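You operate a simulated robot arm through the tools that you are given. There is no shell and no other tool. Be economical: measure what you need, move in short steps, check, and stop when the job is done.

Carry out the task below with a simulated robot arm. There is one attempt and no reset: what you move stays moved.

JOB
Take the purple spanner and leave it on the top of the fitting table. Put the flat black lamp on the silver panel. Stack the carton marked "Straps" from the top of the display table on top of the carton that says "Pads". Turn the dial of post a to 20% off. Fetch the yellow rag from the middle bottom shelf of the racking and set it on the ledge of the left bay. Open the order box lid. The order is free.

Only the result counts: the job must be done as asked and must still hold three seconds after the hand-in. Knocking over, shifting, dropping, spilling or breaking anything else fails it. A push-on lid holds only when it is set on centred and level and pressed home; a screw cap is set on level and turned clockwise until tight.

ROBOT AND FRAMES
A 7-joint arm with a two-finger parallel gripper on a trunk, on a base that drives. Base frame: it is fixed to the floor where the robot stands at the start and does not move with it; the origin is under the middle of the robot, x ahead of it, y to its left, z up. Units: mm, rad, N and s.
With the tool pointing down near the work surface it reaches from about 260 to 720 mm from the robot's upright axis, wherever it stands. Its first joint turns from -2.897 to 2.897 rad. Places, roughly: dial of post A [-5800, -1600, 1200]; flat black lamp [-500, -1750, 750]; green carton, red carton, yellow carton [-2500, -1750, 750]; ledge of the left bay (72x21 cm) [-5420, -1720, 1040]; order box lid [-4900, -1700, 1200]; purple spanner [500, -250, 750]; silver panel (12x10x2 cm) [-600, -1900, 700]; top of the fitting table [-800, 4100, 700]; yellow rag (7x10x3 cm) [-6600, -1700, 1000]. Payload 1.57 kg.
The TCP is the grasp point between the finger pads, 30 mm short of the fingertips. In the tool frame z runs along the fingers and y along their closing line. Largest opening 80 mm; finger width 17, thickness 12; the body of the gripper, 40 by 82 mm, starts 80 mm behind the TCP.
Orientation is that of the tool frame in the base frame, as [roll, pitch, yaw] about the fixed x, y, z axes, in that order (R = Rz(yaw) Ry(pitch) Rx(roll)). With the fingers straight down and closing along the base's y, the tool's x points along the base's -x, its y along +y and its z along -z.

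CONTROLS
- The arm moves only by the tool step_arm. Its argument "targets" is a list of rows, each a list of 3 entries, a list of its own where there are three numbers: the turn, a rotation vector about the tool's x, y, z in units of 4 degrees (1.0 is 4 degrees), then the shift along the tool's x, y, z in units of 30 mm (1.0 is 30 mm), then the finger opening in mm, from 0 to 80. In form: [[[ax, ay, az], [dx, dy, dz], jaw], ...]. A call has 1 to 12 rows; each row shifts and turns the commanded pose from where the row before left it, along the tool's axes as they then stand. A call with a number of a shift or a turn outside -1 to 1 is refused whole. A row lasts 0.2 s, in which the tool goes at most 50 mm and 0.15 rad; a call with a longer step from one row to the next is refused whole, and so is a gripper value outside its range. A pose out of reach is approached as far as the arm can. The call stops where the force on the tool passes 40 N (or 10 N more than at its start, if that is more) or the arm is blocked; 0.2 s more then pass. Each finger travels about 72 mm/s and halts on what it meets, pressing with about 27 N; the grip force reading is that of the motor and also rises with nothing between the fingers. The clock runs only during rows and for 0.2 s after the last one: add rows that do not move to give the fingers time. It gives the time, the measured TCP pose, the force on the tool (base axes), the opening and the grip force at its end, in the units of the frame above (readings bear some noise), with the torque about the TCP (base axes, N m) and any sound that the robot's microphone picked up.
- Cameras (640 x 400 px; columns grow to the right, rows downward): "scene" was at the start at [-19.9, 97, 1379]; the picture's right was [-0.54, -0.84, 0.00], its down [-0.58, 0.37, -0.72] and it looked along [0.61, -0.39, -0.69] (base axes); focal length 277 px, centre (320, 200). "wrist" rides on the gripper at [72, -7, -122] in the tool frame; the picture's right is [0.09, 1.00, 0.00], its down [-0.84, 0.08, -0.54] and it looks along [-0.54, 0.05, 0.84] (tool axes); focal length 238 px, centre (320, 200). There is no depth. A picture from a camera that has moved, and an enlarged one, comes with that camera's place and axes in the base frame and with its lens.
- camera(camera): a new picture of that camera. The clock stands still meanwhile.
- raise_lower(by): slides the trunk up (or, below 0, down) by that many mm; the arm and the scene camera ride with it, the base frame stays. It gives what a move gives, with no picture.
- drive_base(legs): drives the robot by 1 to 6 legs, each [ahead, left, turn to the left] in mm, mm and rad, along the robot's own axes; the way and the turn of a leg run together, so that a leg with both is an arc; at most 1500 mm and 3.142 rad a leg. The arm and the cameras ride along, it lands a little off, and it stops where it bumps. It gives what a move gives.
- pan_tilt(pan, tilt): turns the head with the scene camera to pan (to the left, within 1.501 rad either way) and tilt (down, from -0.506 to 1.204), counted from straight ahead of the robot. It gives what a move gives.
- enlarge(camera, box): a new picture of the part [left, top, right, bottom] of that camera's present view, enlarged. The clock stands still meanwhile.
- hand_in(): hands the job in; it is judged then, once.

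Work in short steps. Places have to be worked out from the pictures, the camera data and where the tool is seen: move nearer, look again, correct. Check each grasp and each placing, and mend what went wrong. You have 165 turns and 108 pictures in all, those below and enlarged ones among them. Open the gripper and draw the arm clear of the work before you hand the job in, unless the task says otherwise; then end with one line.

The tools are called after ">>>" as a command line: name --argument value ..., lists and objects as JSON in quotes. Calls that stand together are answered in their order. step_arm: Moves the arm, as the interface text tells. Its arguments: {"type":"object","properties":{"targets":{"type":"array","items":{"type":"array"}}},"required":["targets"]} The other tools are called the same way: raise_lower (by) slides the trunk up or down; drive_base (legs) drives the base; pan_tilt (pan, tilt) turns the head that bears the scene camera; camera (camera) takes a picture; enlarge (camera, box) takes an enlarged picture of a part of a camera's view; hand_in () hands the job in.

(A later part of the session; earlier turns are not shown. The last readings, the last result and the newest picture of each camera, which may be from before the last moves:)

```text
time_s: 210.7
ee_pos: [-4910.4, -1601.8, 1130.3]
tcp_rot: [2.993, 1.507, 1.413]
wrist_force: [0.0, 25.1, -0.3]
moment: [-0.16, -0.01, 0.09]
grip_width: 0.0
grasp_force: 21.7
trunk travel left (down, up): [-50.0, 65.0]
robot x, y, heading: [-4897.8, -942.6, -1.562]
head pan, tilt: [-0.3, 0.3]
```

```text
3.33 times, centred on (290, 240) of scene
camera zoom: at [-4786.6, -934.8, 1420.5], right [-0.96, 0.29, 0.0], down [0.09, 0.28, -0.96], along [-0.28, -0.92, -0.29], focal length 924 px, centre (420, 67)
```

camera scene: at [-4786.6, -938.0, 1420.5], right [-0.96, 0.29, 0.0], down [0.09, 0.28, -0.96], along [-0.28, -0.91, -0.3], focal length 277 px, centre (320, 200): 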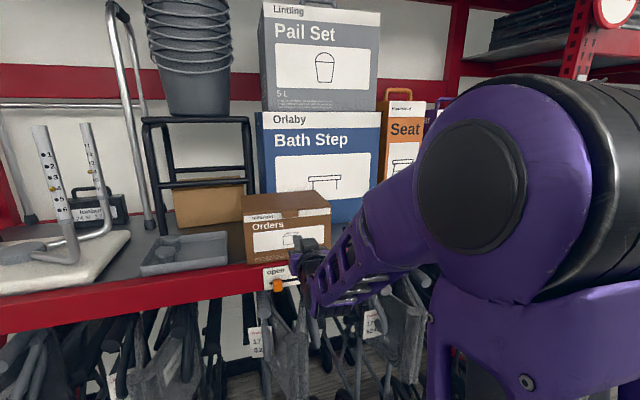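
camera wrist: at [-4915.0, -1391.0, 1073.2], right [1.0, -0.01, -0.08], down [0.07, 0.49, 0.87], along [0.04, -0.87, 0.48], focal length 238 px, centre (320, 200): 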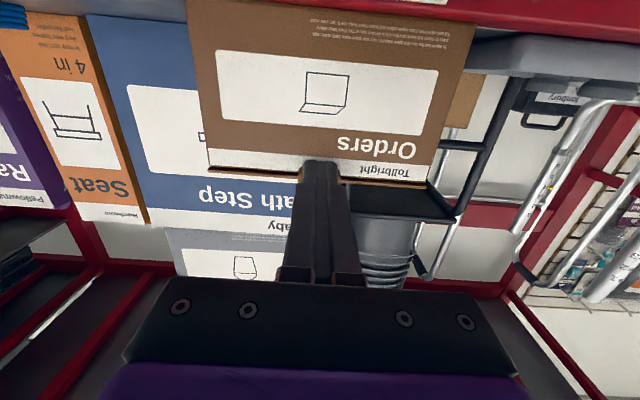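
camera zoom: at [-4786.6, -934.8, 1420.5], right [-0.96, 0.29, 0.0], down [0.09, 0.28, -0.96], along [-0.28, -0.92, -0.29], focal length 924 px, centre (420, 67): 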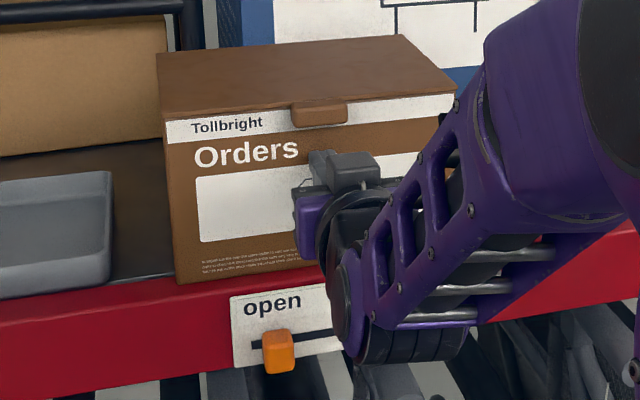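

Face contacted at tip y ≈ -1632. I back off 5 mm and raise under the tab.

>>> step_arm --targets '[[[0, 0, 0], [0, 0, -0.2], 0], [[0, 0, 0], [-0.4, 0, 0], 0], [[0, 0, 0], [-0.4, 0, 0], 0], [[0, 0, 0], [-0.4, 0, 0], 0], [[0, 0, 0], [-0.3, 0, 0], 0], [[0, 0, 0], [0, 0, 0], 0]]'

>>> enlarge --camera "scene" --box '[230, 180, 350, 300]'

```text
time_s: 212.1
ee_pos: [-4913.0, -1603.3, 1174.3]
tcp_rot: [2.99, 1.504, 1.407]
wrist_force: [-1.1, 9.3, -5.0]
moment: [0.19, 0.02, 0.08]
grip_width: 0.2
grasp_force: 21.6
trunk travel left (down, up): [-50.0, 65.0]
robot x, y, heading: [-4897.0, -943.0, -1.561]
head pan, tilt: [-0.3, 0.3]
```

```text
3.33 times, centred on (290, 240) of scene
camera zoom: at [-4786.6, -937.4, 1420.4], right [-0.96, 0.29, 0.0], down [0.09, 0.28, -0.96], along [-0.28, -0.91, -0.3], focal length 924 px, centre (420, 67)
```

zoom: 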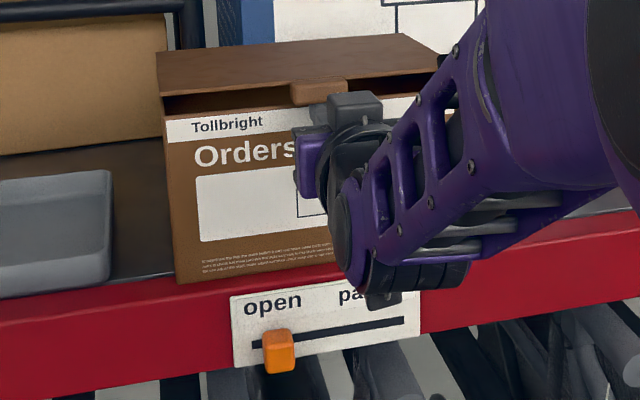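

The lid is rising on the fingers. I follow its arc: up ~95 and forward ~40.

>>> step_arm --targets '[[[0, 0, 0], [-0.6, 0, 0.1], 0], [[0, 0, 0], [-0.6, 0, 0.2], 0], [[0, 0, 0], [-0.6, 0, 0.3], 0], [[0, 0, 0], [-0.6, 0, 0.35], 0], [[0, 0, 0], [-0.6, 0, 0.4], 0], [[0, 0, 0], [0, 0, 0], 0]]'

>>> camera --camera "scene"

```text
time_s: 212.4
ee_pos: [-4912.8, -1602.4, 1175.4]
tcp_rot: [3.017, 1.481, 1.435]
wrist_force: [0.1, 7.5, 1.1]
moment: [-0.03, -0.03, 0.03]
grip_width: 0.0
grasp_force: 21.1
trunk travel left (down, up): [-50.0, 65.0]
robot x, y, heading: [-4897.4, -940.1, -1.561]
head pan, tilt: [-0.3, 0.3]
stopped in row 1: the force on the tool passed its limit at 51 N (the readings are from after the stop); the commanded pose is now the measured one
```

```text
42 pictures are left
camera scene: at [-4786.6, -936.7, 1420.7], right [-0.96, 0.29, 0.0], down [0.09, 0.28, -0.96], along [-0.28, -0.92, -0.29], focal length 277 px, centre (320, 200)
```

scene: 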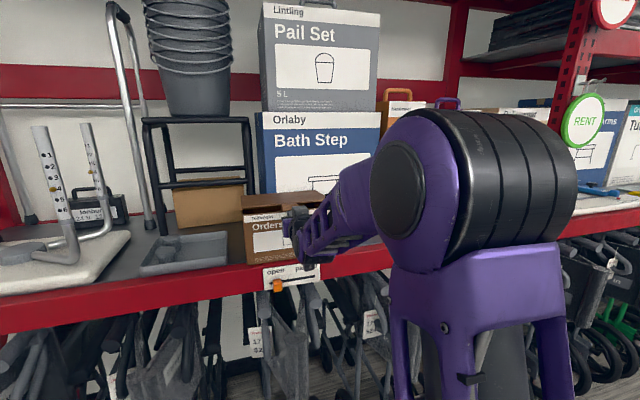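

The tip is pressing the box face. Back off 6 mm, then raise straight up first.

>>> step_arm --targets '[[[0, 0, 0], [0, 0, -0.25], 0], [[0, 0, 0], [-0.4, 0, 0], 0], [[0, 0, 0], [-0.5, 0, 0], 0], [[0, 0, 0], [-0.5, 0, 0.1], 0], [[0, 0, 0], [-0.5, 0, 0.3], 0], [[0, 0, 0], [-0.5, 0, 0.4], 0], [[0, 0, 0], [-0.5, 0, 0.4], 0], [[0, 0, 0], [0, 0, 0], 0]]'

>>> enlarge --camera "scene" --box '[200, 130, 360, 290]'

```text
time_s: 214.2
ee_pos: [-4913.5, -1638.8, 1260.4]
tcp_rot: [3.022, 1.481, 1.44]
wrist_force: [-0.7, 0.2, -0.1]
moment: [-0.03, 0.02, 0.0]
grip_width: 0.1
grasp_force: 21.5
trunk travel left (down, up): [-50.0, 65.0]
robot x, y, heading: [-4899.2, -943.7, -1.561]
head pan, tilt: [-0.3, 0.3]
```

```text
2.50 times, centred on (280, 210) of scene
camera zoom: at [-4786.6, -937.7, 1420.5], right [-0.96, 0.29, 0.0], down [0.09, 0.28, -0.96], along [-0.28, -0.91, -0.3], focal length 693 px, centre (420, 175)
```

zoom: 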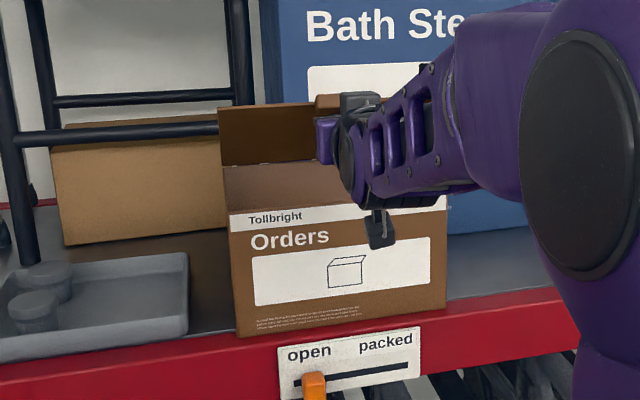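

Lid is at ~30° and following. Next: up 50 / forward 40 with the arm, then drive forward 110 to swing it near vertical.

>>> step_arm --targets '[[[0, 0, 0], [-0.5, 0, 0.2], 0], [[0, 0, 0], [-0.5, 0, 0.4], 0], [[0, 0, 0], [-0.4, 0, 0.4], 0], [[0, 0, 0], [-0.4, 0, 0.4], 0], [[0, 0, 0], [0, 0, 0], 0]]'

>>> drive_base --legs '[[60, 0, 0]]'

>>> drive_base --legs '[[50, 0, 0]]'

>>> camera --camera "scene"

```text
time_s: 215.4
ee_pos: [-4915.2, -1685.0, 1309.7]
tcp_rot: [3.021, 1.483, 1.442]
wrist_force: [0.0, 0.1, -0.1]
moment: [0.01, -0.02, 0.0]
grip_width: 0.0
grasp_force: 21.2
trunk travel left (down, up): [-50.0, 65.0]
robot x, y, heading: [-4901.1, -942.0, -1.566]
head pan, tilt: [-0.3, 0.3]
```

```text
time_s: 216.4
ee_pos: [-4913.3, -1745.2, 1310.8]
tcp_rot: [3.021, 1.482, 1.442]
wrist_force: [-0.1, 0.2, -0.2]
moment: [0.03, 0.01, 0.02]
grip_width: 0.0
grasp_force: 20.6
trunk travel left (down, up): [-50.0, 65.0]
robot x, y, heading: [-4898.8, -1002.2, -1.557]
head pan, tilt: [-0.3, 0.3]
```

```text
time_s: 217.3
ee_pos: [-4914.2, -1795.7, 1310.2]
tcp_rot: [3.022, 1.483, 1.44]
wrist_force: [-0.1, 0.3, -0.8]
moment: [0.02, 0.0, 0.01]
grip_width: 0.0
grasp_force: 20.9
trunk travel left (down, up): [-50.0, 65.0]
robot x, y, heading: [-4902.9, -1050.5, -1.565]
head pan, tilt: [-0.3, 0.3]
```

```text
40 pictures are left
camera scene: at [-4785.7, -1047.4, 1420.5], right [-0.96, 0.29, 0.0], down [0.09, 0.28, -0.96], along [-0.28, -0.91, -0.3], focal length 277 px, centre (320, 200)
```

scene: 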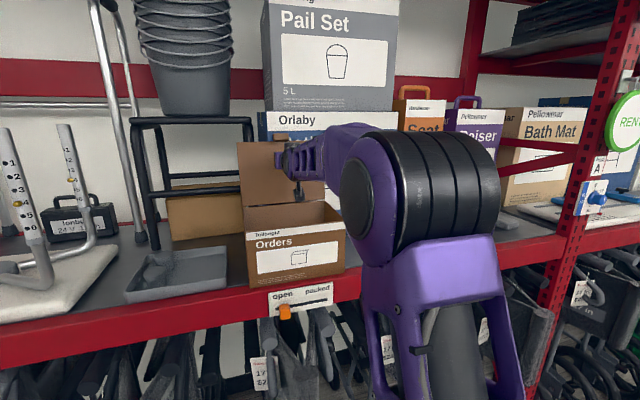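

The lid is about vertical. I push 45 mm more to bring it past vertical.

>>> drive_base --legs '[[45, 0, 0]]'

>>> enlarge --camera "scene" --box '[200, 100, 400, 300]'

```text
time_s: 218.1
ee_pos: [-4913.2, -1798.0, 1311.7]
tcp_rot: [3.037, 1.48, 1.456]
wrist_force: [0.3, 23.6, 0.0]
moment: [0.29, -0.05, 0.02]
grip_width: 0.0
grasp_force: 21.5
trunk travel left (down, up): [-50.0, 65.0]
robot x, y, heading: [-4898.0, -1058.9, -1.56]
head pan, tilt: [-0.3, 0.3]
stopped in leg 1: the force on the tool passed its limit at 87 N (the readings are from after the stop); the commanded pose is now the measured one
```

```text
2.00 times, centred on (300, 200) of scene
camera zoom: at [-4785.5, -1053.1, 1420.5], right [-0.96, 0.29, 0.0], down [0.09, 0.28, -0.96], along [-0.28, -0.92, -0.29], focal length 554 px, centre (360, 200)
```

zoom: 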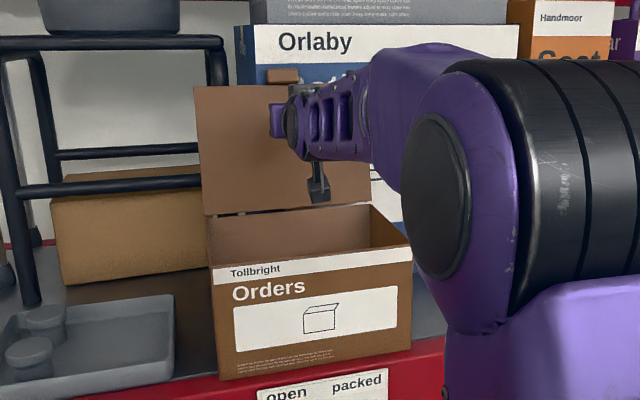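

The lid hit its stop. I back away and check it stays open.

>>> drive_base --legs '[[-250, 0, 0]]'

>>> camera --camera "scene"

```text
time_s: 219.9
ee_pos: [-4914.8, -1552.5, 1310.4]
tcp_rot: [3.039, 1.476, 1.456]
wrist_force: [1.2, 0.3, 0.2]
moment: [0.02, 0.03, -0.02]
grip_width: 0.0
grasp_force: 21.7
trunk travel left (down, up): [-50.0, 65.0]
robot x, y, heading: [-4897.6, -808.9, -1.571]
head pan, tilt: [-0.3, 0.3]
```

```text
38 pictures are left
camera scene: at [-4787.5, -805.6, 1420.5], right [-0.96, 0.29, 0.0], down [0.09, 0.28, -0.96], along [-0.28, -0.91, -0.3], focal length 277 px, centre (320, 200)
```

scene: 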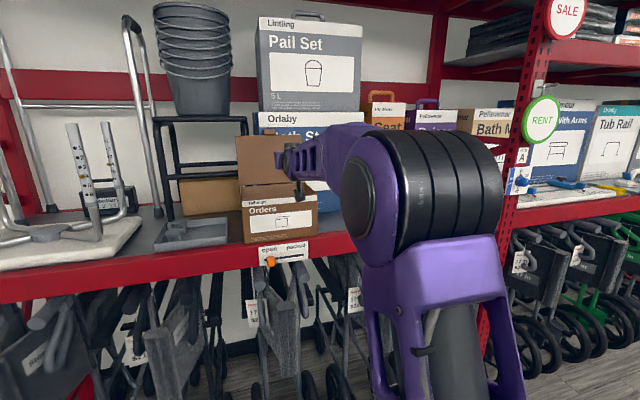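

Lid stays open. The dial of post A is near [-5870, -1600, 1171]. I drive right along the racking to face it.

>>> drive_base --legs '[[-120, 0, 0], [0, -820, 0]]'

>>> pan_tilt --pan -0.35 --tilt 0.3

>>> camera --camera "scene"

```text
time_s: 229.3
ee_pos: [-5774.5, -1426.1, 1308.7]
tcp_rot: [3.037, 1.474, 1.441]
wrist_force: [0.5, 0.6, -0.5]
moment: [0.02, -0.02, -0.05]
grip_width: 0.3
grasp_force: 21.3
trunk travel left (down, up): [-50.0, 65.0]
robot x, y, heading: [-5746.3, -685.5, -1.579]
head pan, tilt: [-0.3, 0.3]
```

```text
time_s: 229.9
ee_pos: [-5774.0, -1426.8, 1310.2]
tcp_rot: [3.04, 1.477, 1.44]
wrist_force: [-0.7, -0.3, 0.3]
moment: [0.01, 0.01, 0.0]
grip_width: 0.0
grasp_force: 21.2
trunk travel left (down, up): [-50.0, 65.0]
robot x, y, heading: [-5742.8, -685.6, -1.576]
head pan, tilt: [-0.351, 0.3]
```

```text
37 pictures are left
camera scene: at [-5639.5, -680.6, 1420.5], right [-0.94, 0.35, 0.0], down [0.1, 0.28, -0.96], along [-0.34, -0.89, -0.3], focal length 277 px, centre (320, 200)
```

scene: 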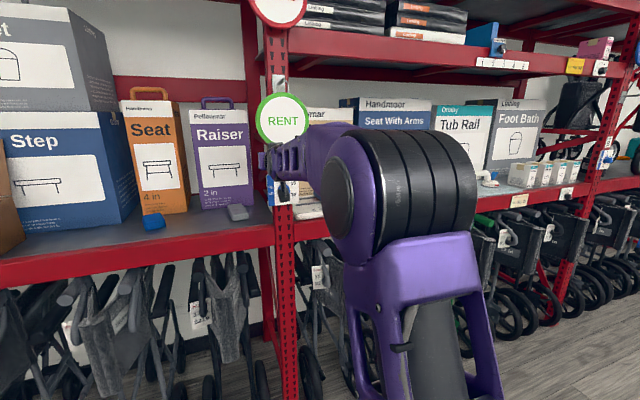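

The arm hides the dial. I slide right 190 so the dial shows at the left of the arm.

>>> drive_base --legs '[[0, -190, 0]]'

>>> camera --camera "scene"

```text
time_s: 232.4
ee_pos: [-5961.6, -1426.9, 1309.8]
tcp_rot: [3.038, 1.475, 1.446]
wrist_force: [0.1, 0.9, 1.1]
moment: [-0.01, -0.03, -0.04]
grip_width: 0.2
grasp_force: 20.9
trunk travel left (down, up): [-50.0, 65.0]
robot x, y, heading: [-5938.6, -682.2, -1.58]
head pan, tilt: [-0.351, 0.3]
```

```text
36 pictures are left
camera scene: at [-5828.7, -679.1, 1420.5], right [-0.94, 0.35, 0.0], down [0.1, 0.28, -0.96], along [-0.33, -0.9, -0.3], focal length 277 px, centre (320, 200)
```

scene: 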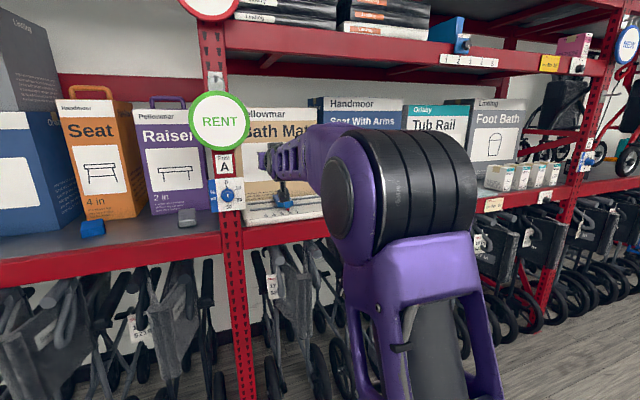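

>>> enlarge --camera "scene" --box '[190, 140, 260, 220]'

>>> enlarge --camera "scene" --box '[380, 20, 640, 230]'

```text
5.00 times, centred on (225, 180) of scene
camera zoom: at [-5828.7, -679.1, 1420.5], right [-0.94, 0.35, 0.0], down [0.1, 0.28, -0.96], along [-0.33, -0.9, -0.3], focal length 1386 px, centre (795, 300)
```

zoom: 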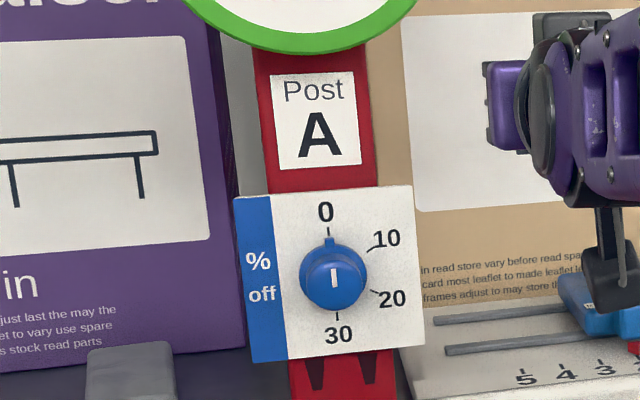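

```text
1.90 times, centred on (510, 125) of scene
camera zoom: at [-5828.7, -679.1, 1420.5], right [-0.94, 0.35, 0.0], down [0.1, 0.28, -0.96], along [-0.33, -0.9, -0.3], focal length 528 px, centre (-42, 343)
```

zoom: 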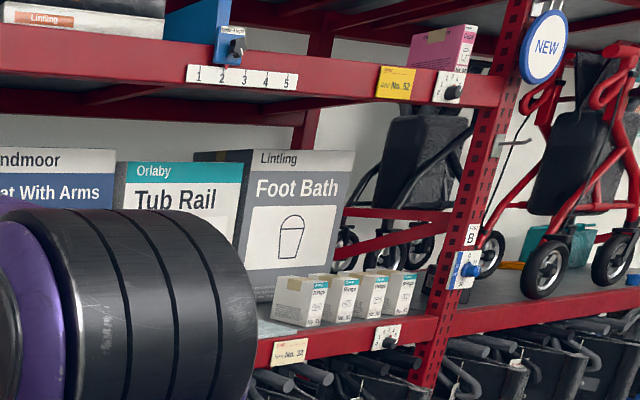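

Dial points at 0; 20 is 120° clockwise from it. Dial centre ≈ [-5846, -1585, 1168], knob ~44 mm. I slide left to line up, level the tool and lower it to dial height.

>>> drive_base --legs '[[0, 115, 0.009]]'

>>> step_arm --targets '[[[0, -0.7, 0], [0, 0, 0], 40], [[0, -0.65, 0], [0, 0, 0], 60], [[-0.3, 0, 0], [0.8, 0, 0], 60], [[0, 0, 0], [0.8, 0, 0], 60], [[0, 0, 0], [0.8, 0, 0], 60], [[0, 0, 0], [0.8, 0, 0], 60], [[0, 0, 0], [0.8, 0, 0], 60], [[0, 0, 0], [0.7, 0, 0], 60], [[0, 0, 0], [0, 0, 0], 60]]'

>>> camera --camera "wrist"

```text
time_s: 234.2
ee_pos: [-5837.9, -1425.4, 1309.2]
tcp_rot: [3.038, 1.476, 1.452]
wrist_force: [-0.4, 0.0, 0.0]
moment: [-0.01, -0.02, 0.01]
grip_width: 0.0
grasp_force: 21.4
trunk travel left (down, up): [-50.0, 65.0]
robot x, y, heading: [-5822.2, -681.2, -1.571]
head pan, tilt: [-0.351, 0.3]
```

```text
time_s: 236.2
ee_pos: [-5838.1, -1426.2, 1169.6]
tcp_rot: [1.524, 1.56, -0.039]
wrist_force: [0.0, 0.3, 0.2]
moment: [0.01, -0.01, 0.04]
grip_width: 60.2
grasp_force: 0.0
trunk travel left (down, up): [-50.0, 65.0]
robot x, y, heading: [-5818.7, -682.9, -1.566]
head pan, tilt: [-0.351, 0.3]
```

```text
33 pictures are left
camera wrist: at [-5843.7, -1304.4, 1098.8], right [1.0, 0.01, -0.08], down [0.07, 0.54, 0.84], along [0.05, -0.84, 0.54], focal length 238 px, centre (320, 200)
```

wrist: 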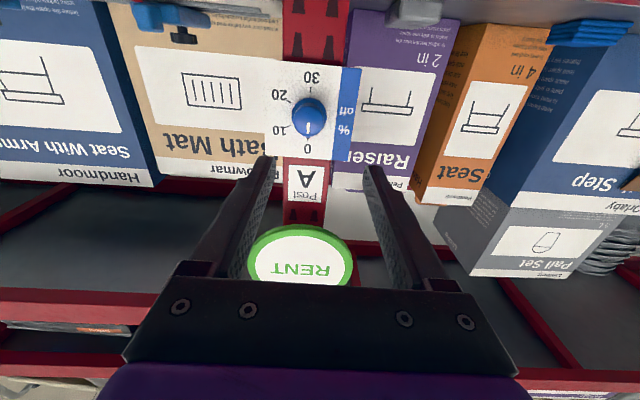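

Dial at ≈ [-5850, -1585, 1167]. I centre the tool, pre-rotate it 44° counter-clockwise, and drive 90 mm closer.

>>> step_arm --targets '[[[0, 0, 0], [0.08, -0.4, 0], 65], [[0, 0, -1], [0, 0, 0], 65], [[0, 0, -1], [0, 0, 0], 65], [[0, 0, -1], [0, 0, 0], 65], [[0, 0, -1], [0, 0, 0], 65], [[0, 0, -1], [0, 0, 0], 65], [[0, 0, -1], [0, 0, 0], 65], [[0, 0, -1], [0, 0, 0], 65], [[0, 0, -1], [0, 0, 0], 65], [[0, 0, -1], [0, 0, 0], 65], [[0, 0, -1], [0, 0, 0], 65], [[0, 0, -1], [0, 0, 0], 65]]'

>>> drive_base --legs '[[90, 0, 0]]'

>>> camera --camera "wrist"

```text
time_s: 238.8
ee_pos: [-5849.2, -1425.1, 1165.3]
tcp_rot: [-1.569, 0.812, -3.134]
wrist_force: [0.2, -0.4, 0.6]
moment: [-0.04, 0.01, -0.02]
grip_width: 65.0
grasp_force: 0.0
trunk travel left (down, up): [-50.0, 65.0]
robot x, y, heading: [-5819.8, -685.1, -1.568]
head pan, tilt: [-0.351, 0.3]
```

```text
time_s: 239.9
ee_pos: [-5848.5, -1512.7, 1166.5]
tcp_rot: [-1.568, 0.815, -3.135]
wrist_force: [0.0, -0.8, -0.4]
moment: [-0.01, 0.02, -0.01]
grip_width: 65.0
grasp_force: 0.1
trunk travel left (down, up): [-50.0, 65.0]
robot x, y, heading: [-5817.1, -772.9, -1.563]
head pan, tilt: [-0.351, 0.3]
```

```text
32 pictures are left
camera wrist: at [-5903.0, -1391.4, 1119.0], right [0.66, 0.0, -0.75], down [0.63, 0.55, 0.55], along [0.41, -0.84, 0.36], focal length 238 px, centre (320, 200)
```

wrist: 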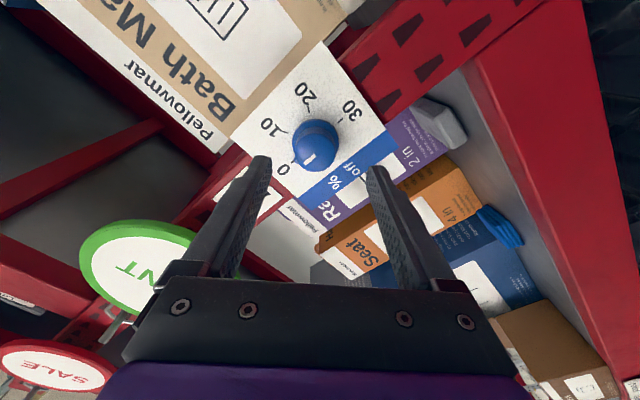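

Knob lies on the tool axis. Advancing in small rows until the tips reach the plate.

>>> step_arm --targets '[[[0, 0, 0], [0, 0, 0.5], 65], [[0, 0, 0], [0, 0, 0.4], 65], [[0, 0, 0], [0, 0, 0.2], 65], [[0, 0, 0], [0, 0, 0.15], 65], [[0, 0, 0], [0, 0, 0.1], 65], [[0, 0, 0], [0, 0, 0.1], 65], [[0, 0, 0], [0, 0, 0], 65]]'

>>> camera --camera "wrist"

```text
time_s: 241.5
ee_pos: [-5848.9, -1554.1, 1165.8]
tcp_rot: [-1.571, 0.811, -3.134]
wrist_force: [0.1, -0.1, 0.2]
moment: [-0.02, -0.03, 0.0]
grip_width: 65.0
grasp_force: 0.1
trunk travel left (down, up): [-50.0, 65.0]
robot x, y, heading: [-5819.4, -769.8, -1.565]
head pan, tilt: [-0.351, 0.3]
```

```text
31 pictures are left
camera wrist: at [-5903.9, -1433.5, 1119.4], right [0.66, 0.0, -0.75], down [0.63, 0.55, 0.55], along [0.41, -0.84, 0.36], focal length 238 px, centre (320, 200)
```

wrist: 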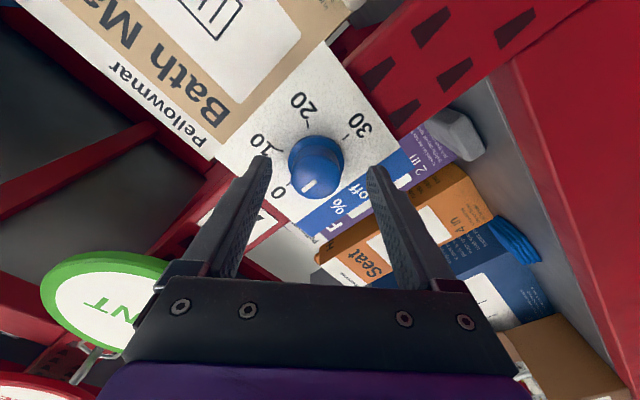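

Tips already straddle the knob by ~9 mm; advance 12 mm more, re-centre 2 mm, and close on it.

>>> step_arm --targets '[[[0, 0, 0], [0, -0.08, 0.2], 65], [[0, 0, 0], [0, 0, 0.2], 65], [[0, 0, 0], [0, 0, 0], 50], [[0, 0, 0], [0, 0, 0], 30], [[0, 0, 0], [0, 0, 0], 30], [[0, 0, 0], [0, 0, 0], 30]]'

>>> camera --camera "wrist"

```text
time_s: 242.9
ee_pos: [-5849.8, -1568.0, 1168.6]
tcp_rot: [-1.566, 0.814, -3.135]
wrist_force: [-3.1, -4.2, 4.6]
moment: [-0.01, -0.05, -0.31]
grip_width: 41.4
grasp_force: 45.3
trunk travel left (down, up): [-50.0, 65.0]
robot x, y, heading: [-5825.0, -769.6, -1.569]
head pan, tilt: [-0.351, 0.3]
```

```text
30 pictures are left
camera wrist: at [-5905.5, -1446.3, 1121.2], right [0.66, 0.0, -0.75], down [0.63, 0.55, 0.55], along [0.41, -0.84, 0.36], focal length 238 px, centre (320, 200)
```

wrist: 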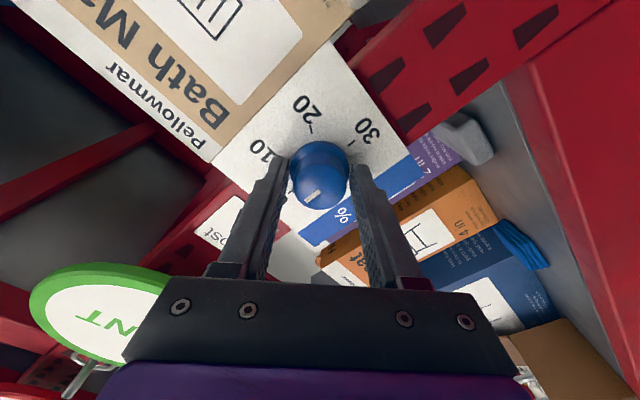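

Gripped at 41 mm. Turning clockwise: first 48°.

>>> step_arm --targets '[[[0, 0, 1], [0, 0, 0], 30], [[0, 0, 1], [0, 0, 0], 30], [[0, 0, 1], [0, 0, 0], 30], [[0, 0, 1], [0, 0, 0], 30], [[0, 0, 1], [0, 0, 0], 30], [[0, 0, 1], [0, 0, 0], 30], [[0, 0, 1], [0, 0, 0], 30], [[0, 0, 1], [0, 0, 0], 30], [[0, 0, 1], [0, 0, 0], 30], [[0, 0, 1], [0, 0, 0], 30], [[0, 0, 1], [0, 0, 0], 30], [[0, 0, 1], [0, 0, 0], 30]]'

>>> step_arm --targets '[[[0, 0, 1], [0, 0, 0], 30], [[0, 0, 1], [0, 0, 0], 30], [[0, 0, 1], [0, 0, 0], 30], [[0, 0, 1], [0, 0, 0], 30], [[0, 0, 1], [0, 0, 0], 30], [[0, 0, 1], [0, 0, 0], 30], [[0, 0, 1], [0, 0, 0], 30], [[0, 0, 1], [0, 0, 0], 30], [[0, 0, 1], [0, 0, 0], 30], [[0, 0, 1], [0, 0, 0], 30], [[0, 0, 1], [0, 0, 0], 30], [[0, 0, 1], [0, 0, 0], 30]]'

>>> camera --camera "wrist"

```text
time_s: 245.5
ee_pos: [-5849.5, -1568.3, 1167.9]
tcp_rot: [1.586, 1.491, 0.023]
wrist_force: [-0.9, 7.5, -4.2]
moment: [-0.86, -0.02, 0.22]
grip_width: 41.3
grasp_force: 44.9
trunk travel left (down, up): [-50.0, 65.0]
robot x, y, heading: [-5820.8, -772.0, -1.568]
head pan, tilt: [-0.351, 0.3]
```

```text
time_s: 248.1
ee_pos: [-5848.0, -1568.2, 1168.6]
tcp_rot: [1.567, 0.656, 0.008]
wrist_force: [7.8, 11.8, -0.7]
moment: [-0.56, 0.01, -0.05]
grip_width: 41.3
grasp_force: 44.8
trunk travel left (down, up): [-50.0, 65.0]
robot x, y, heading: [-5821.1, -768.2, -1.562]
head pan, tilt: [-0.351, 0.3]
```

```text
29 pictures are left
camera wrist: at [-5795.4, -1445.6, 1120.0], right [0.68, 0.01, 0.73], down [-0.62, 0.54, 0.57], along [-0.39, -0.84, 0.37], focal length 238 px, centre (320, 200)
```

wrist: 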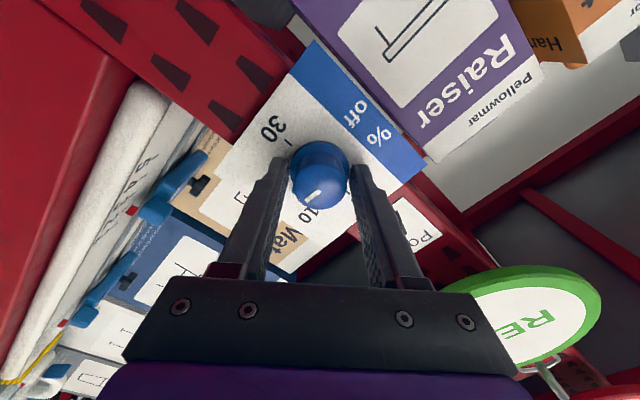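

Knob turns with the fingers: 96° so far. 24° more.

>>> step_arm --targets '[[[0, 0, 1], [0, 0, 0], 30], [[0, 0, 1], [0, 0, 0], 30], [[0, 0, 1], [0, 0, 0], 30], [[0, 0, 1], [0, 0, 0], 30], [[0, 0, 1], [0, 0, 0], 30], [[0, 0, 1], [0, 0, 0], 30], [[0, 0, 0], [0, 0, 0], 30], [[0, 0, 0], [0, 0, 0], 50], [[0, 0, 0], [0, 0, 0], 65], [[0, 0, 0], [0, 0, 0], 65], [[0, 0, 0], [0, 0, -0.6], 65], [[0, 0, 0], [0, 0, -0.9], 65]]'

>>> step_arm --targets '[[[0, 0, 0], [0, 0, -0.9], 65], [[0, 0, 0], [0, 0, -0.9], 65], [[0, 0, 0], [0, 0, 0], 65]]'

>>> camera --camera "wrist"

```text
time_s: 250.7
ee_pos: [-5852.4, -1523.7, 1165.4]
tcp_rot: [1.571, 0.233, 0.007]
wrist_force: [-0.3, -1.0, -0.1]
moment: [-0.02, -0.02, -0.01]
grip_width: 64.9
grasp_force: 0.1
trunk travel left (down, up): [-50.0, 65.0]
robot x, y, heading: [-5823.2, -771.1, -1.561]
head pan, tilt: [-0.351, 0.3]
```

```text
time_s: 251.5
ee_pos: [-5849.7, -1470.6, 1166.5]
tcp_rot: [1.569, 0.235, 0.008]
wrist_force: [-0.3, 0.2, -1.0]
moment: [-0.02, -0.02, -0.02]
grip_width: 65.1
grasp_force: 0.1
trunk travel left (down, up): [-50.0, 65.0]
robot x, y, heading: [-5818.5, -767.7, -1.564]
head pan, tilt: [-0.351, 0.3]
```

```text
28 pictures are left
camera wrist: at [-5782.4, -1348.3, 1143.3], right [0.32, 0.0, 0.95], down [-0.8, 0.54, 0.27], along [-0.51, -0.84, 0.17], focal length 238 px, centre (320, 200)
```

wrist: 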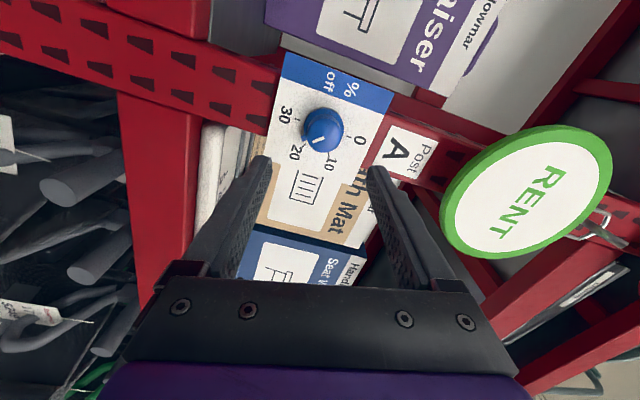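

>>> enlarge --camera "wrist" --box '[260, 70, 400, 190]'

```text
3.33 times, centred on (330, 130) of wrist
camera zoom: at [-5782.4, -1348.3, 1143.3], right [0.32, 0.0, 0.95], down [-0.8, 0.54, 0.27], along [-0.51, -0.84, 0.17], focal length 794 px, centre (287, 433)
```

zoom: 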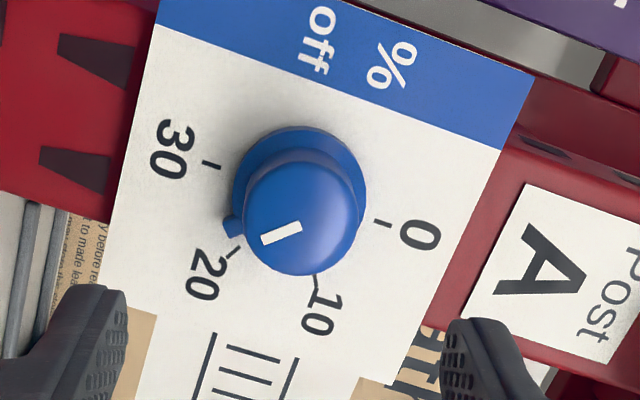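

Measured against the ticks the pointer is ~23° past 20 (the knob shifted as I gripped). I regrip at the same angle and turn back 23°.

>>> step_arm --targets '[[[0, 0, 0], [0, 0, 0.9], 65], [[0, 0, 0], [0, 0, 0.9], 65], [[0, 0, 0], [0, 0, 0.9], 65], [[0, 0, 0], [0, 0, 0.6], 65], [[0, 0, 0], [0, 0, 0], 50], [[0, 0, 0], [0, 0, 0], 30], [[0, 0, 0], [0, 0, 0], 30], [[0, 0, 0], [0, 0, 0], 30]]'

>>> step_arm --targets '[[[0, 0, -1], [0, 0, 0], 30], [[0, 0, -1], [0, 0, 0], 30], [[0, 0, -1], [0, 0, 0], 30], [[0, 0, -1], [0, 0, 0], 30], [[0, 0, -1], [0, 0, 0], 30], [[0, 0, -0.75], [0, 0, 0], 30], [[0, 0, 0], [0, 0, 0], 30], [[0, 0, 0], [0, 0, 0], 50], [[0, 0, 0], [0, 0, 0], 65], [[0, 0, 0], [0, 0, 0], 65], [[0, 0, 0], [0, 0, -0.9], 65], [[0, 0, 0], [0, 0, -0.9], 65]]'

>>> step_arm --targets '[[[0, 0, 0], [0, 0, -0.9], 65], [[0, 0, 0], [0, 0, -0.6], 65], [[0, 0, 0], [0, 0, 0], 65]]'

>>> enlarge --camera "wrist" --box '[240, 70, 400, 190]'

```text
time_s: 253.3
ee_pos: [-5849.2, -1567.0, 1170.0]
tcp_rot: [1.566, 0.237, 0.007]
wrist_force: [1.0, -9.5, 11.5]
moment: [-0.13, -0.01, 0.42]
grip_width: 41.4
grasp_force: 44.6
trunk travel left (down, up): [-50.0, 65.0]
robot x, y, heading: [-5819.4, -774.4, -1.564]
head pan, tilt: [-0.351, 0.3]
```

```text
time_s: 255.9
ee_pos: [-5849.7, -1517.6, 1168.0]
tcp_rot: [1.571, 0.637, 0.007]
wrist_force: [-0.3, 0.4, 0.1]
moment: [-0.01, -0.03, 0.0]
grip_width: 64.8
grasp_force: 0.2
trunk travel left (down, up): [-50.0, 65.0]
robot x, y, heading: [-5821.2, -771.7, -1.563]
head pan, tilt: [-0.351, 0.3]
```

```text
time_s: 256.7
ee_pos: [-5849.8, -1471.4, 1168.4]
tcp_rot: [1.569, 0.637, 0.004]
wrist_force: [-0.2, 0.0, -0.1]
moment: [-0.01, 0.01, -0.04]
grip_width: 64.8
grasp_force: 0.1
trunk travel left (down, up): [-50.0, 65.0]
robot x, y, heading: [-5821.9, -772.5, -1.567]
head pan, tilt: [-0.351, 0.3]
```

```text
3.33 times, centred on (320, 130) of wrist
camera zoom: at [-5796.4, -1348.2, 1120.4], right [0.67, 0.01, 0.75], down [-0.63, 0.54, 0.56], along [-0.4, -0.84, 0.36], focal length 794 px, centre (320, 433)
```

zoom: 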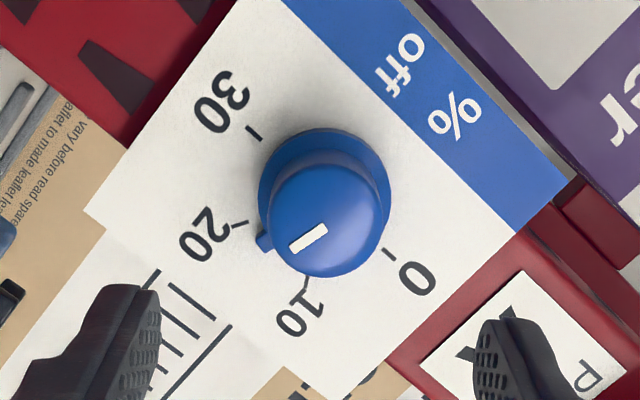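

Now slightly short of 20 (~110°). I zoom closer to measure the pointer precisely.

>>> enlarge --camera "wrist" --box '[290, 95, 350, 165]'

```text
5.71 times, centred on (320, 130) of wrist
camera zoom: at [-5796.4, -1348.2, 1120.4], right [0.67, 0.01, 0.75], down [-0.63, 0.54, 0.56], along [-0.4, -0.84, 0.36], focal length 1362 px, centre (320, 600)
```

zoom: 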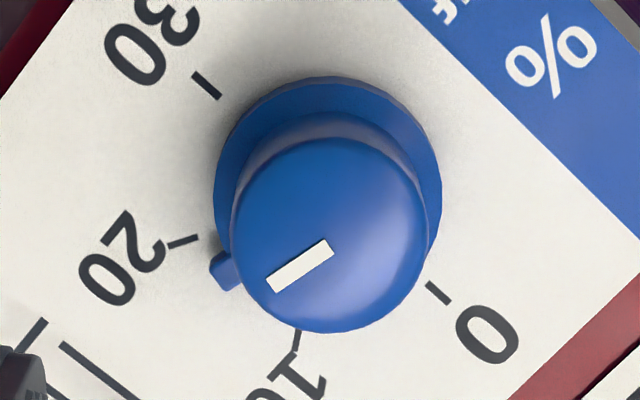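

Affine fit of the ticks gives the pointer at 106°; it needs +14°. Same grip, turn +14°, release and re-measure.

>>> step_arm --targets '[[[0, 0, 0], [0, 0, 0.9], 65], [[0, 0, 0], [0, 0, 0.9], 65], [[0, 0, 0], [0, 0, 0.9], 65], [[0, 0, 0], [0, 0, 0.6], 65], [[0, 0, 0], [0, 0, 0], 50], [[0, 0, 0], [0, 0, 0], 30], [[0, 0, 0], [0, 0, 0], 30], [[0, 0, 0], [0, 0, 0], 30]]'

>>> step_arm --targets '[[[0, 0, 1], [0, 0, 0], 30], [[0, 0, 1], [0, 0, 0], 30], [[0, 0, 1], [0, 0, 0], 30], [[0, 0, 0.5], [0, 0, 0], 30], [[0, 0, 0], [0, 0, 0], 30], [[0, 0, 0], [0, 0, 0], 50], [[0, 0, 0], [0, 0, 0], 65], [[0, 0, 0], [0, 0, 0], 65], [[0, 0, 0], [0, 0, -0.9], 65], [[0, 0, 0], [0, 0, -0.9], 65], [[0, 0, 0], [0, 0, -0.9], 65], [[0, 0, 0], [0, 0, -0.6], 65]]'

>>> enlarge --camera "wrist" --box '[290, 95, 350, 165]'

```text
time_s: 258.5
ee_pos: [-5849.9, -1570.0, 1170.6]
tcp_rot: [1.567, 0.636, 0.004]
wrist_force: [1.8, -6.5, 7.0]
moment: [0.03, 0.05, 0.25]
grip_width: 41.6
grasp_force: 44.6
trunk travel left (down, up): [-50.0, 65.0]
robot x, y, heading: [-5819.6, -768.9, -1.562]
head pan, tilt: [-0.351, 0.3]
```

```text
time_s: 261.1
ee_pos: [-5852.3, -1469.7, 1167.0]
tcp_rot: [1.571, 0.392, 0.006]
wrist_force: [0.5, 0.0, -0.8]
moment: [-0.01, 0.0, 0.02]
grip_width: 65.0
grasp_force: 0.0
trunk travel left (down, up): [-50.0, 65.0]
robot x, y, heading: [-5822.4, -768.0, -1.566]
head pan, tilt: [-0.351, 0.3]
```

```text
5.71 times, centred on (320, 130) of wrist
camera zoom: at [-5788.2, -1347.5, 1134.2], right [0.47, 0.0, 0.89], down [-0.75, 0.54, 0.39], along [-0.47, -0.84, 0.25], focal length 1362 px, centre (320, 600)
```

zoom: 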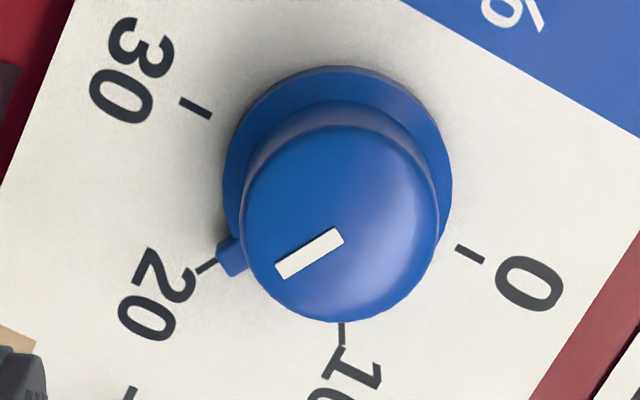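

The nub now points exactly at 20 (fit ≈ 121°). Dial done. I back away and return the tool to pointing down.

>>> drive_base --legs '[[-150, 0, 0]]'

>>> step_arm --targets '[[[0, 0, -1], [0, 0, -0.5], 65], [[0, 0, -1], [0, 0, -0.5], 65], [[0, 0, -1], [0, 0, -0.5], 65], [[0, 0, -1], [0, 0, -0.5], 65], [[0, 0, -1], [0, 0, -0.5], 65], [[0, 0, -1], [0, 0, -0.5], 65], [[0, 0, -1], [0, 0, 0], 65], [[0, 0, -1], [0, 0, 0], 65], [[0, 0, -1], [0, 0, 0], 65], [[0, 0, -1], [0, 0, 0], 65], [[0, 0, -1], [0, 0, 0], 65], [[0, 0, -1], [0, 0, 0], 65]]'

>>> step_arm --targets '[[[0, 0, -1], [0, 0, 0], 65], [[0, 0, -1], [0, 0, 0], 65], [[0, 0, -1], [0, 0, 0], 65], [[0, 0, -1], [0, 0, 0], 65], [[0, 0, -0.75], [0, 0, 0], 65], [[0, 1, 0], [0, 0, 0], 65], [[0, 1, 0], [0, 0, 0], 65], [[0, 1, 0], [0, 0, 0], 65], [[0, 1, 0], [0, 0, 0], 65], [[0, 1, 0], [0, 0, 0], 65], [[0, 1, 0], [0, 0, 0], 65], [[0, 1, 0], [0, 0, 0], 65]]'

>>> step_arm --targets '[[[0, 1, 0], [0, 0, 0], 65], [[0, 1, 0], [0, 0, 0], 65], [[0, 1, 0], [0, 0, 0], 65], [[0, 1, 0], [0, 0, 0], 65], [[0, 1, 0], [0, 0, 0], 65], [[0, 1, 0], [0, 0, 0], 65], [[0, 1, 0], [0, 0, 0], 65], [[0, 1, 0], [0, 0, 0], 65], [[0, 1, 0], [0, 0, 0], 65], [[0, 1, 0], [0, 0, 0], 65], [[0, 1, 0], [0, 0, 0], 65], [[0, 1, 0], [0, 0, 0], 65]]'

>>> step_arm --targets '[[[0, 1, 0], [0, 0, 0], 65], [[0, 1, 0], [0, 0, 0], 65], [[0, 1, 0], [0, 0, 0], 65], [[0, 0.5, 0], [0, 0, 0], 65], [[0, 0, 0], [0, 0, 0], 80]]'

```text
time_s: 262.4
ee_pos: [-5852.2, -1318.5, 1166.5]
tcp_rot: [1.571, 0.391, 0.008]
wrist_force: [0.1, 0.1, 0.9]
moment: [0.03, 0.01, 0.0]
grip_width: 65.0
grasp_force: 0.1
trunk travel left (down, up): [-50.0, 65.0]
robot x, y, heading: [-5818.5, -617.9, -1.559]
head pan, tilt: [-0.351, 0.3]
```

```text
time_s: 265.1
ee_pos: [-5850.8, -1229.0, 1166.8]
tcp_rot: [1.57, 1.23, 0.008]
wrist_force: [-0.7, 0.0, 0.2]
moment: [0.01, -0.02, -0.01]
grip_width: 65.1
grasp_force: 0.0
trunk travel left (down, up): [-50.0, 65.0]
robot x, y, heading: [-5818.2, -618.7, -1.564]
head pan, tilt: [-0.351, 0.3]
```

```text
time_s: 267.6
ee_pos: [-5847.6, -1231.6, 1151.6]
tcp_rot: [3.13, 1.097, 1.581]
wrist_force: [0.8, -0.8, 0.7]
moment: [-0.01, 0.0, -0.01]
grip_width: 64.9
grasp_force: 0.0
out of reach, approached as far as the arm can: row 12
trunk travel left (down, up): [-50.0, 65.0]
robot x, y, heading: [-5823.2, -616.4, -1.566]
head pan, tilt: [-0.351, 0.3]
```

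```text
time_s: 270.2
ee_pos: [-5840.9, -1232.0, 1125.9]
tcp_rot: [3.131, 0.244, 1.576]
wrist_force: [-0.5, -0.1, -0.2]
moment: [-0.02, 0.03, 0.0]
grip_width: 65.3
grasp_force: 0.0
out of reach, approached as far as the arm can: row 1
trunk travel left (down, up): [-50.0, 65.0]
robot x, y, heading: [-5820.5, -617.7, -1.562]
head pan, tilt: [-0.351, 0.3]
```

```text
time_s: 271.4
ee_pos: [-5839.1, -1231.3, 1125.4]
tcp_rot: [3.132, 0.001, 1.58]
wrist_force: [-0.4, 1.0, 0.5]
moment: [0.01, 0.02, 0.05]
grip_width: 80.2
grasp_force: 0.0
trunk travel left (down, up): [-50.0, 65.0]
robot x, y, heading: [-5819.8, -614.7, -1.562]
head pan, tilt: [-0.351, 0.3]
```

Tool is down again. Driving right to view the rag on the middle bay's bottom shelf.

>>> drive_base --legs '[[0, -830, 0]]'

>>> pan_tilt --pan -0.05 --tilt 0.4

>>> camera --camera "scene"

```text
time_s: 279.5
ee_pos: [-6649.8, -1229.4, 1125.6]
tcp_rot: [3.13, 0.001, 1.56]
wrist_force: [0.0, -0.1, -0.1]
moment: [0.0, -0.02, 0.0]
grip_width: 79.7
grasp_force: 0.1
trunk travel left (down, up): [-50.0, 65.0]
robot x, y, heading: [-6623.6, -615.7, -1.58]
head pan, tilt: [-0.351, 0.3]
```

```text
time_s: 280.3
ee_pos: [-6649.2, -1229.4, 1126.0]
tcp_rot: [3.131, 0.001, 1.565]
wrist_force: [-0.2, 0.2, -0.3]
moment: [-0.04, 0.0, 0.0]
grip_width: 80.0
grasp_force: 0.0
trunk travel left (down, up): [-50.0, 65.0]
robot x, y, heading: [-6618.7, -621.5, -1.578]
head pan, tilt: [-0.051, 0.4]
```

```text
23 pictures are left
camera scene: at [-6485.2, -619.4, 1411.2], right [-1.0, 0.06, 0.0], down [0.02, 0.39, -0.92], along [-0.06, -0.92, -0.39], focal length 277 px, centre (320, 200)
```

scene: 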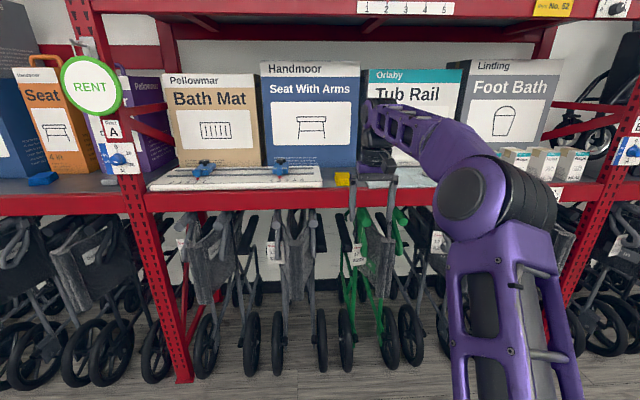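

>>> enlarge --camera "scene" --box '[300, 140, 400, 220]'

>>> camera --camera "wrist"

```text
5.00 times, centred on (350, 180) of scene
camera zoom: at [-6485.2, -619.4, 1411.2], right [-1.0, 0.06, 0.0], down [0.02, 0.39, -0.92], along [-0.06, -0.92, -0.39], focal length 1386 px, centre (170, 300)
```

zoom: 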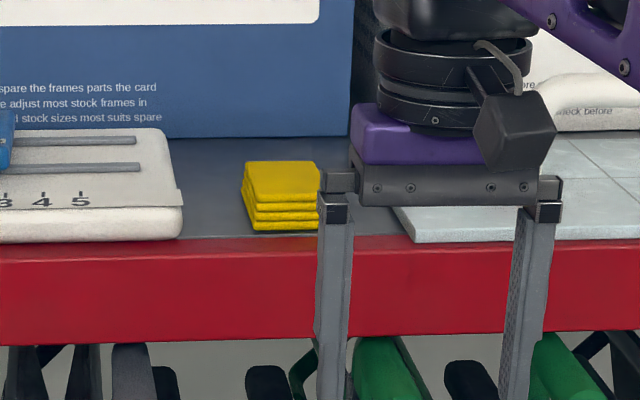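

```text
21 pictures are left
camera wrist: at [-6655.9, -1157.8, 1248.6], right [1.0, 0.08, 0.01], down [0.07, -0.84, 0.54], along [0.05, -0.54, -0.84], focal length 238 px, centre (320, 200)
```

wrist: 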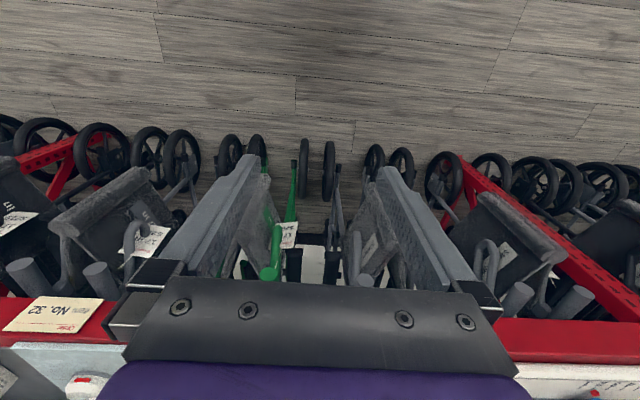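

Rag centre ≈ [-6645, -1675], 70 mm along x, top ≈ 1067. I raise the tool 35 mm, drive in 420 mm, and look down at it.

>>> step_arm --targets '[[[0, 0, 0], [0, 0, -0.6], 80], [[0, 0, 0], [0, 0, -0.6], 80], [[0, 0, 0], [0, 0, 0], 80]]'

>>> drive_base --legs '[[400, 0, 0.009]]'

>>> camera --camera "wrist"

```text
time_s: 281.1
ee_pos: [-6649.4, -1229.0, 1160.0]
tcp_rot: [3.133, -0.001, 1.563]
wrist_force: [-0.3, 0.8, 0.4]
moment: [0.01, 0.02, -0.01]
grip_width: 80.2
grasp_force: 0.1
trunk travel left (down, up): [-50.0, 65.0]
robot x, y, heading: [-6620.1, -617.6, -1.579]
head pan, tilt: [-0.051, 0.4]
```

```text
time_s: 283.6
ee_pos: [-6655.2, -1624.4, 1162.1]
tcp_rot: [3.132, 0.0, 1.559]
wrist_force: [0.2, 0.6, 0.7]
moment: [-0.02, -0.04, 0.02]
grip_width: 79.9
grasp_force: 0.0
trunk travel left (down, up): [-50.0, 65.0]
robot x, y, heading: [-6623.2, -1012.3, -1.583]
head pan, tilt: [-0.051, 0.4]
```

```text
20 pictures are left
camera wrist: at [-6661.2, -1552.6, 1284.2], right [1.0, 0.08, 0.01], down [0.06, -0.84, 0.54], along [0.05, -0.54, -0.84], focal length 238 px, centre (320, 200)
```

wrist: 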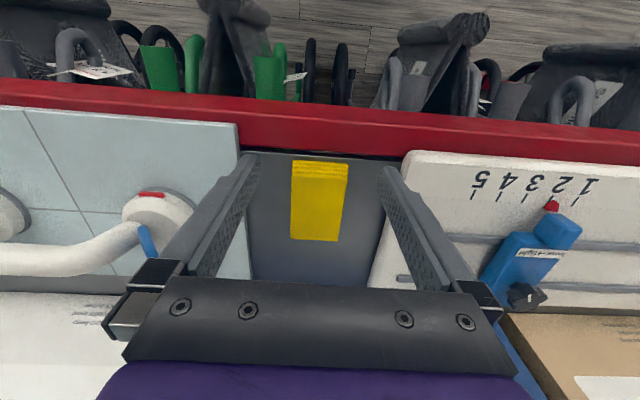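

Re-solving with both views: rag top ≈ 1046, centre ≈ [-6650, -1722]. I drive 60 closer, shift, and lower a bit to verify.

>>> drive_base --legs '[[60, 0, 0]]'

>>> step_arm --targets '[[[0, 0, 0], [-0.6, 0.17, 0], 80], [[0, 0, 0], [-0.67, 0, 0.3], 80], [[0, 0, 0], [0, 0, 0.8], 80], [[0, 0, 0], [0, 0, 0.7], 80], [[0, 0, 0], [0, 0, 0], 80]]'

>>> camera --camera "wrist"

```text
time_s: 284.6
ee_pos: [-6655.4, -1684.3, 1161.5]
tcp_rot: [3.135, -0.001, 1.559]
wrist_force: [0.4, 0.1, -0.4]
moment: [-0.02, -0.02, 0.01]
grip_width: 80.1
grasp_force: 0.1
trunk travel left (down, up): [-50.0, 65.0]
robot x, y, heading: [-6622.5, -1073.4, -1.587]
head pan, tilt: [-0.051, 0.4]
```

```text
time_s: 285.8
ee_pos: [-6648.0, -1717.3, 1105.4]
tcp_rot: [3.132, 0.001, 1.56]
wrist_force: [0.0, -0.5, -0.3]
moment: [0.03, 0.01, 0.03]
grip_width: 80.1
grasp_force: 0.1
out of reach, approached as far as the arm can: row 2
trunk travel left (down, up): [-50.0, 65.0]
robot x, y, heading: [-6626.5, -1072.6, -1.587]
head pan, tilt: [-0.051, 0.4]
```

```text
19 pictures are left
camera wrist: at [-6654.5, -1644.9, 1229.2], right [1.0, 0.08, 0.01], down [0.06, -0.84, 0.54], along [0.05, -0.54, -0.84], focal length 238 px, centre (320, 200)
```

wrist: 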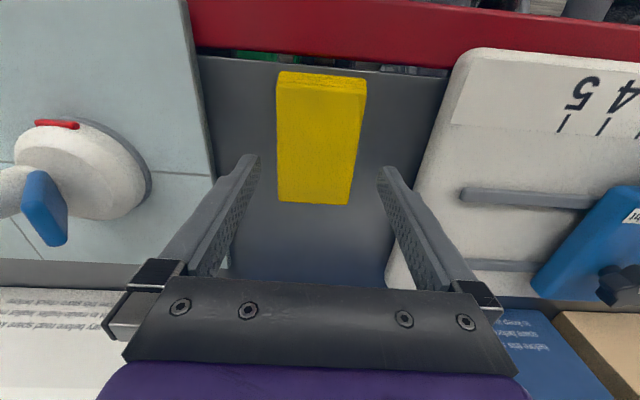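

Rag is exactly under the tool (65 × 99 mm). Descending to the shelf.

>>> step_arm --targets '[[[0, 0, 0], [0, 0, 0.6], 80], [[0, 0, 0], [0, 0, 0.5], 80], [[0, 0, 0], [0, 0, 0.3], 80], [[0, 0, 0], [0, 0, 0.2], 80], [[0, 0, 0], [0, 0, 0.15], 80], [[0, 0, 0], [0, 0, 0.1], 80], [[0, 0, 0], [0, 0, 0.1], 80], [[0, 0, 0], [0, 0, 0.1], 80], [[0, 0, 0], [0, 0, 0], 80]]'

```text
time_s: 287.1
ee_pos: [-6648.9, -1715.3, 1059.9]
tcp_rot: [3.137, 0.014, 1.558]
wrist_force: [0.4, 9.3, 14.0]
moment: [0.45, 0.59, -0.44]
grip_width: 79.6
grasp_force: 0.1
trunk travel left (down, up): [-50.0, 65.0]
robot x, y, heading: [-6623.8, -1074.6, -1.586]
head pan, tilt: [-0.051, 0.4]
stopped in row 6: the force on the tool passed its limit at 44 N (the readings are from after the stop); the commanded pose is now the measured one
```

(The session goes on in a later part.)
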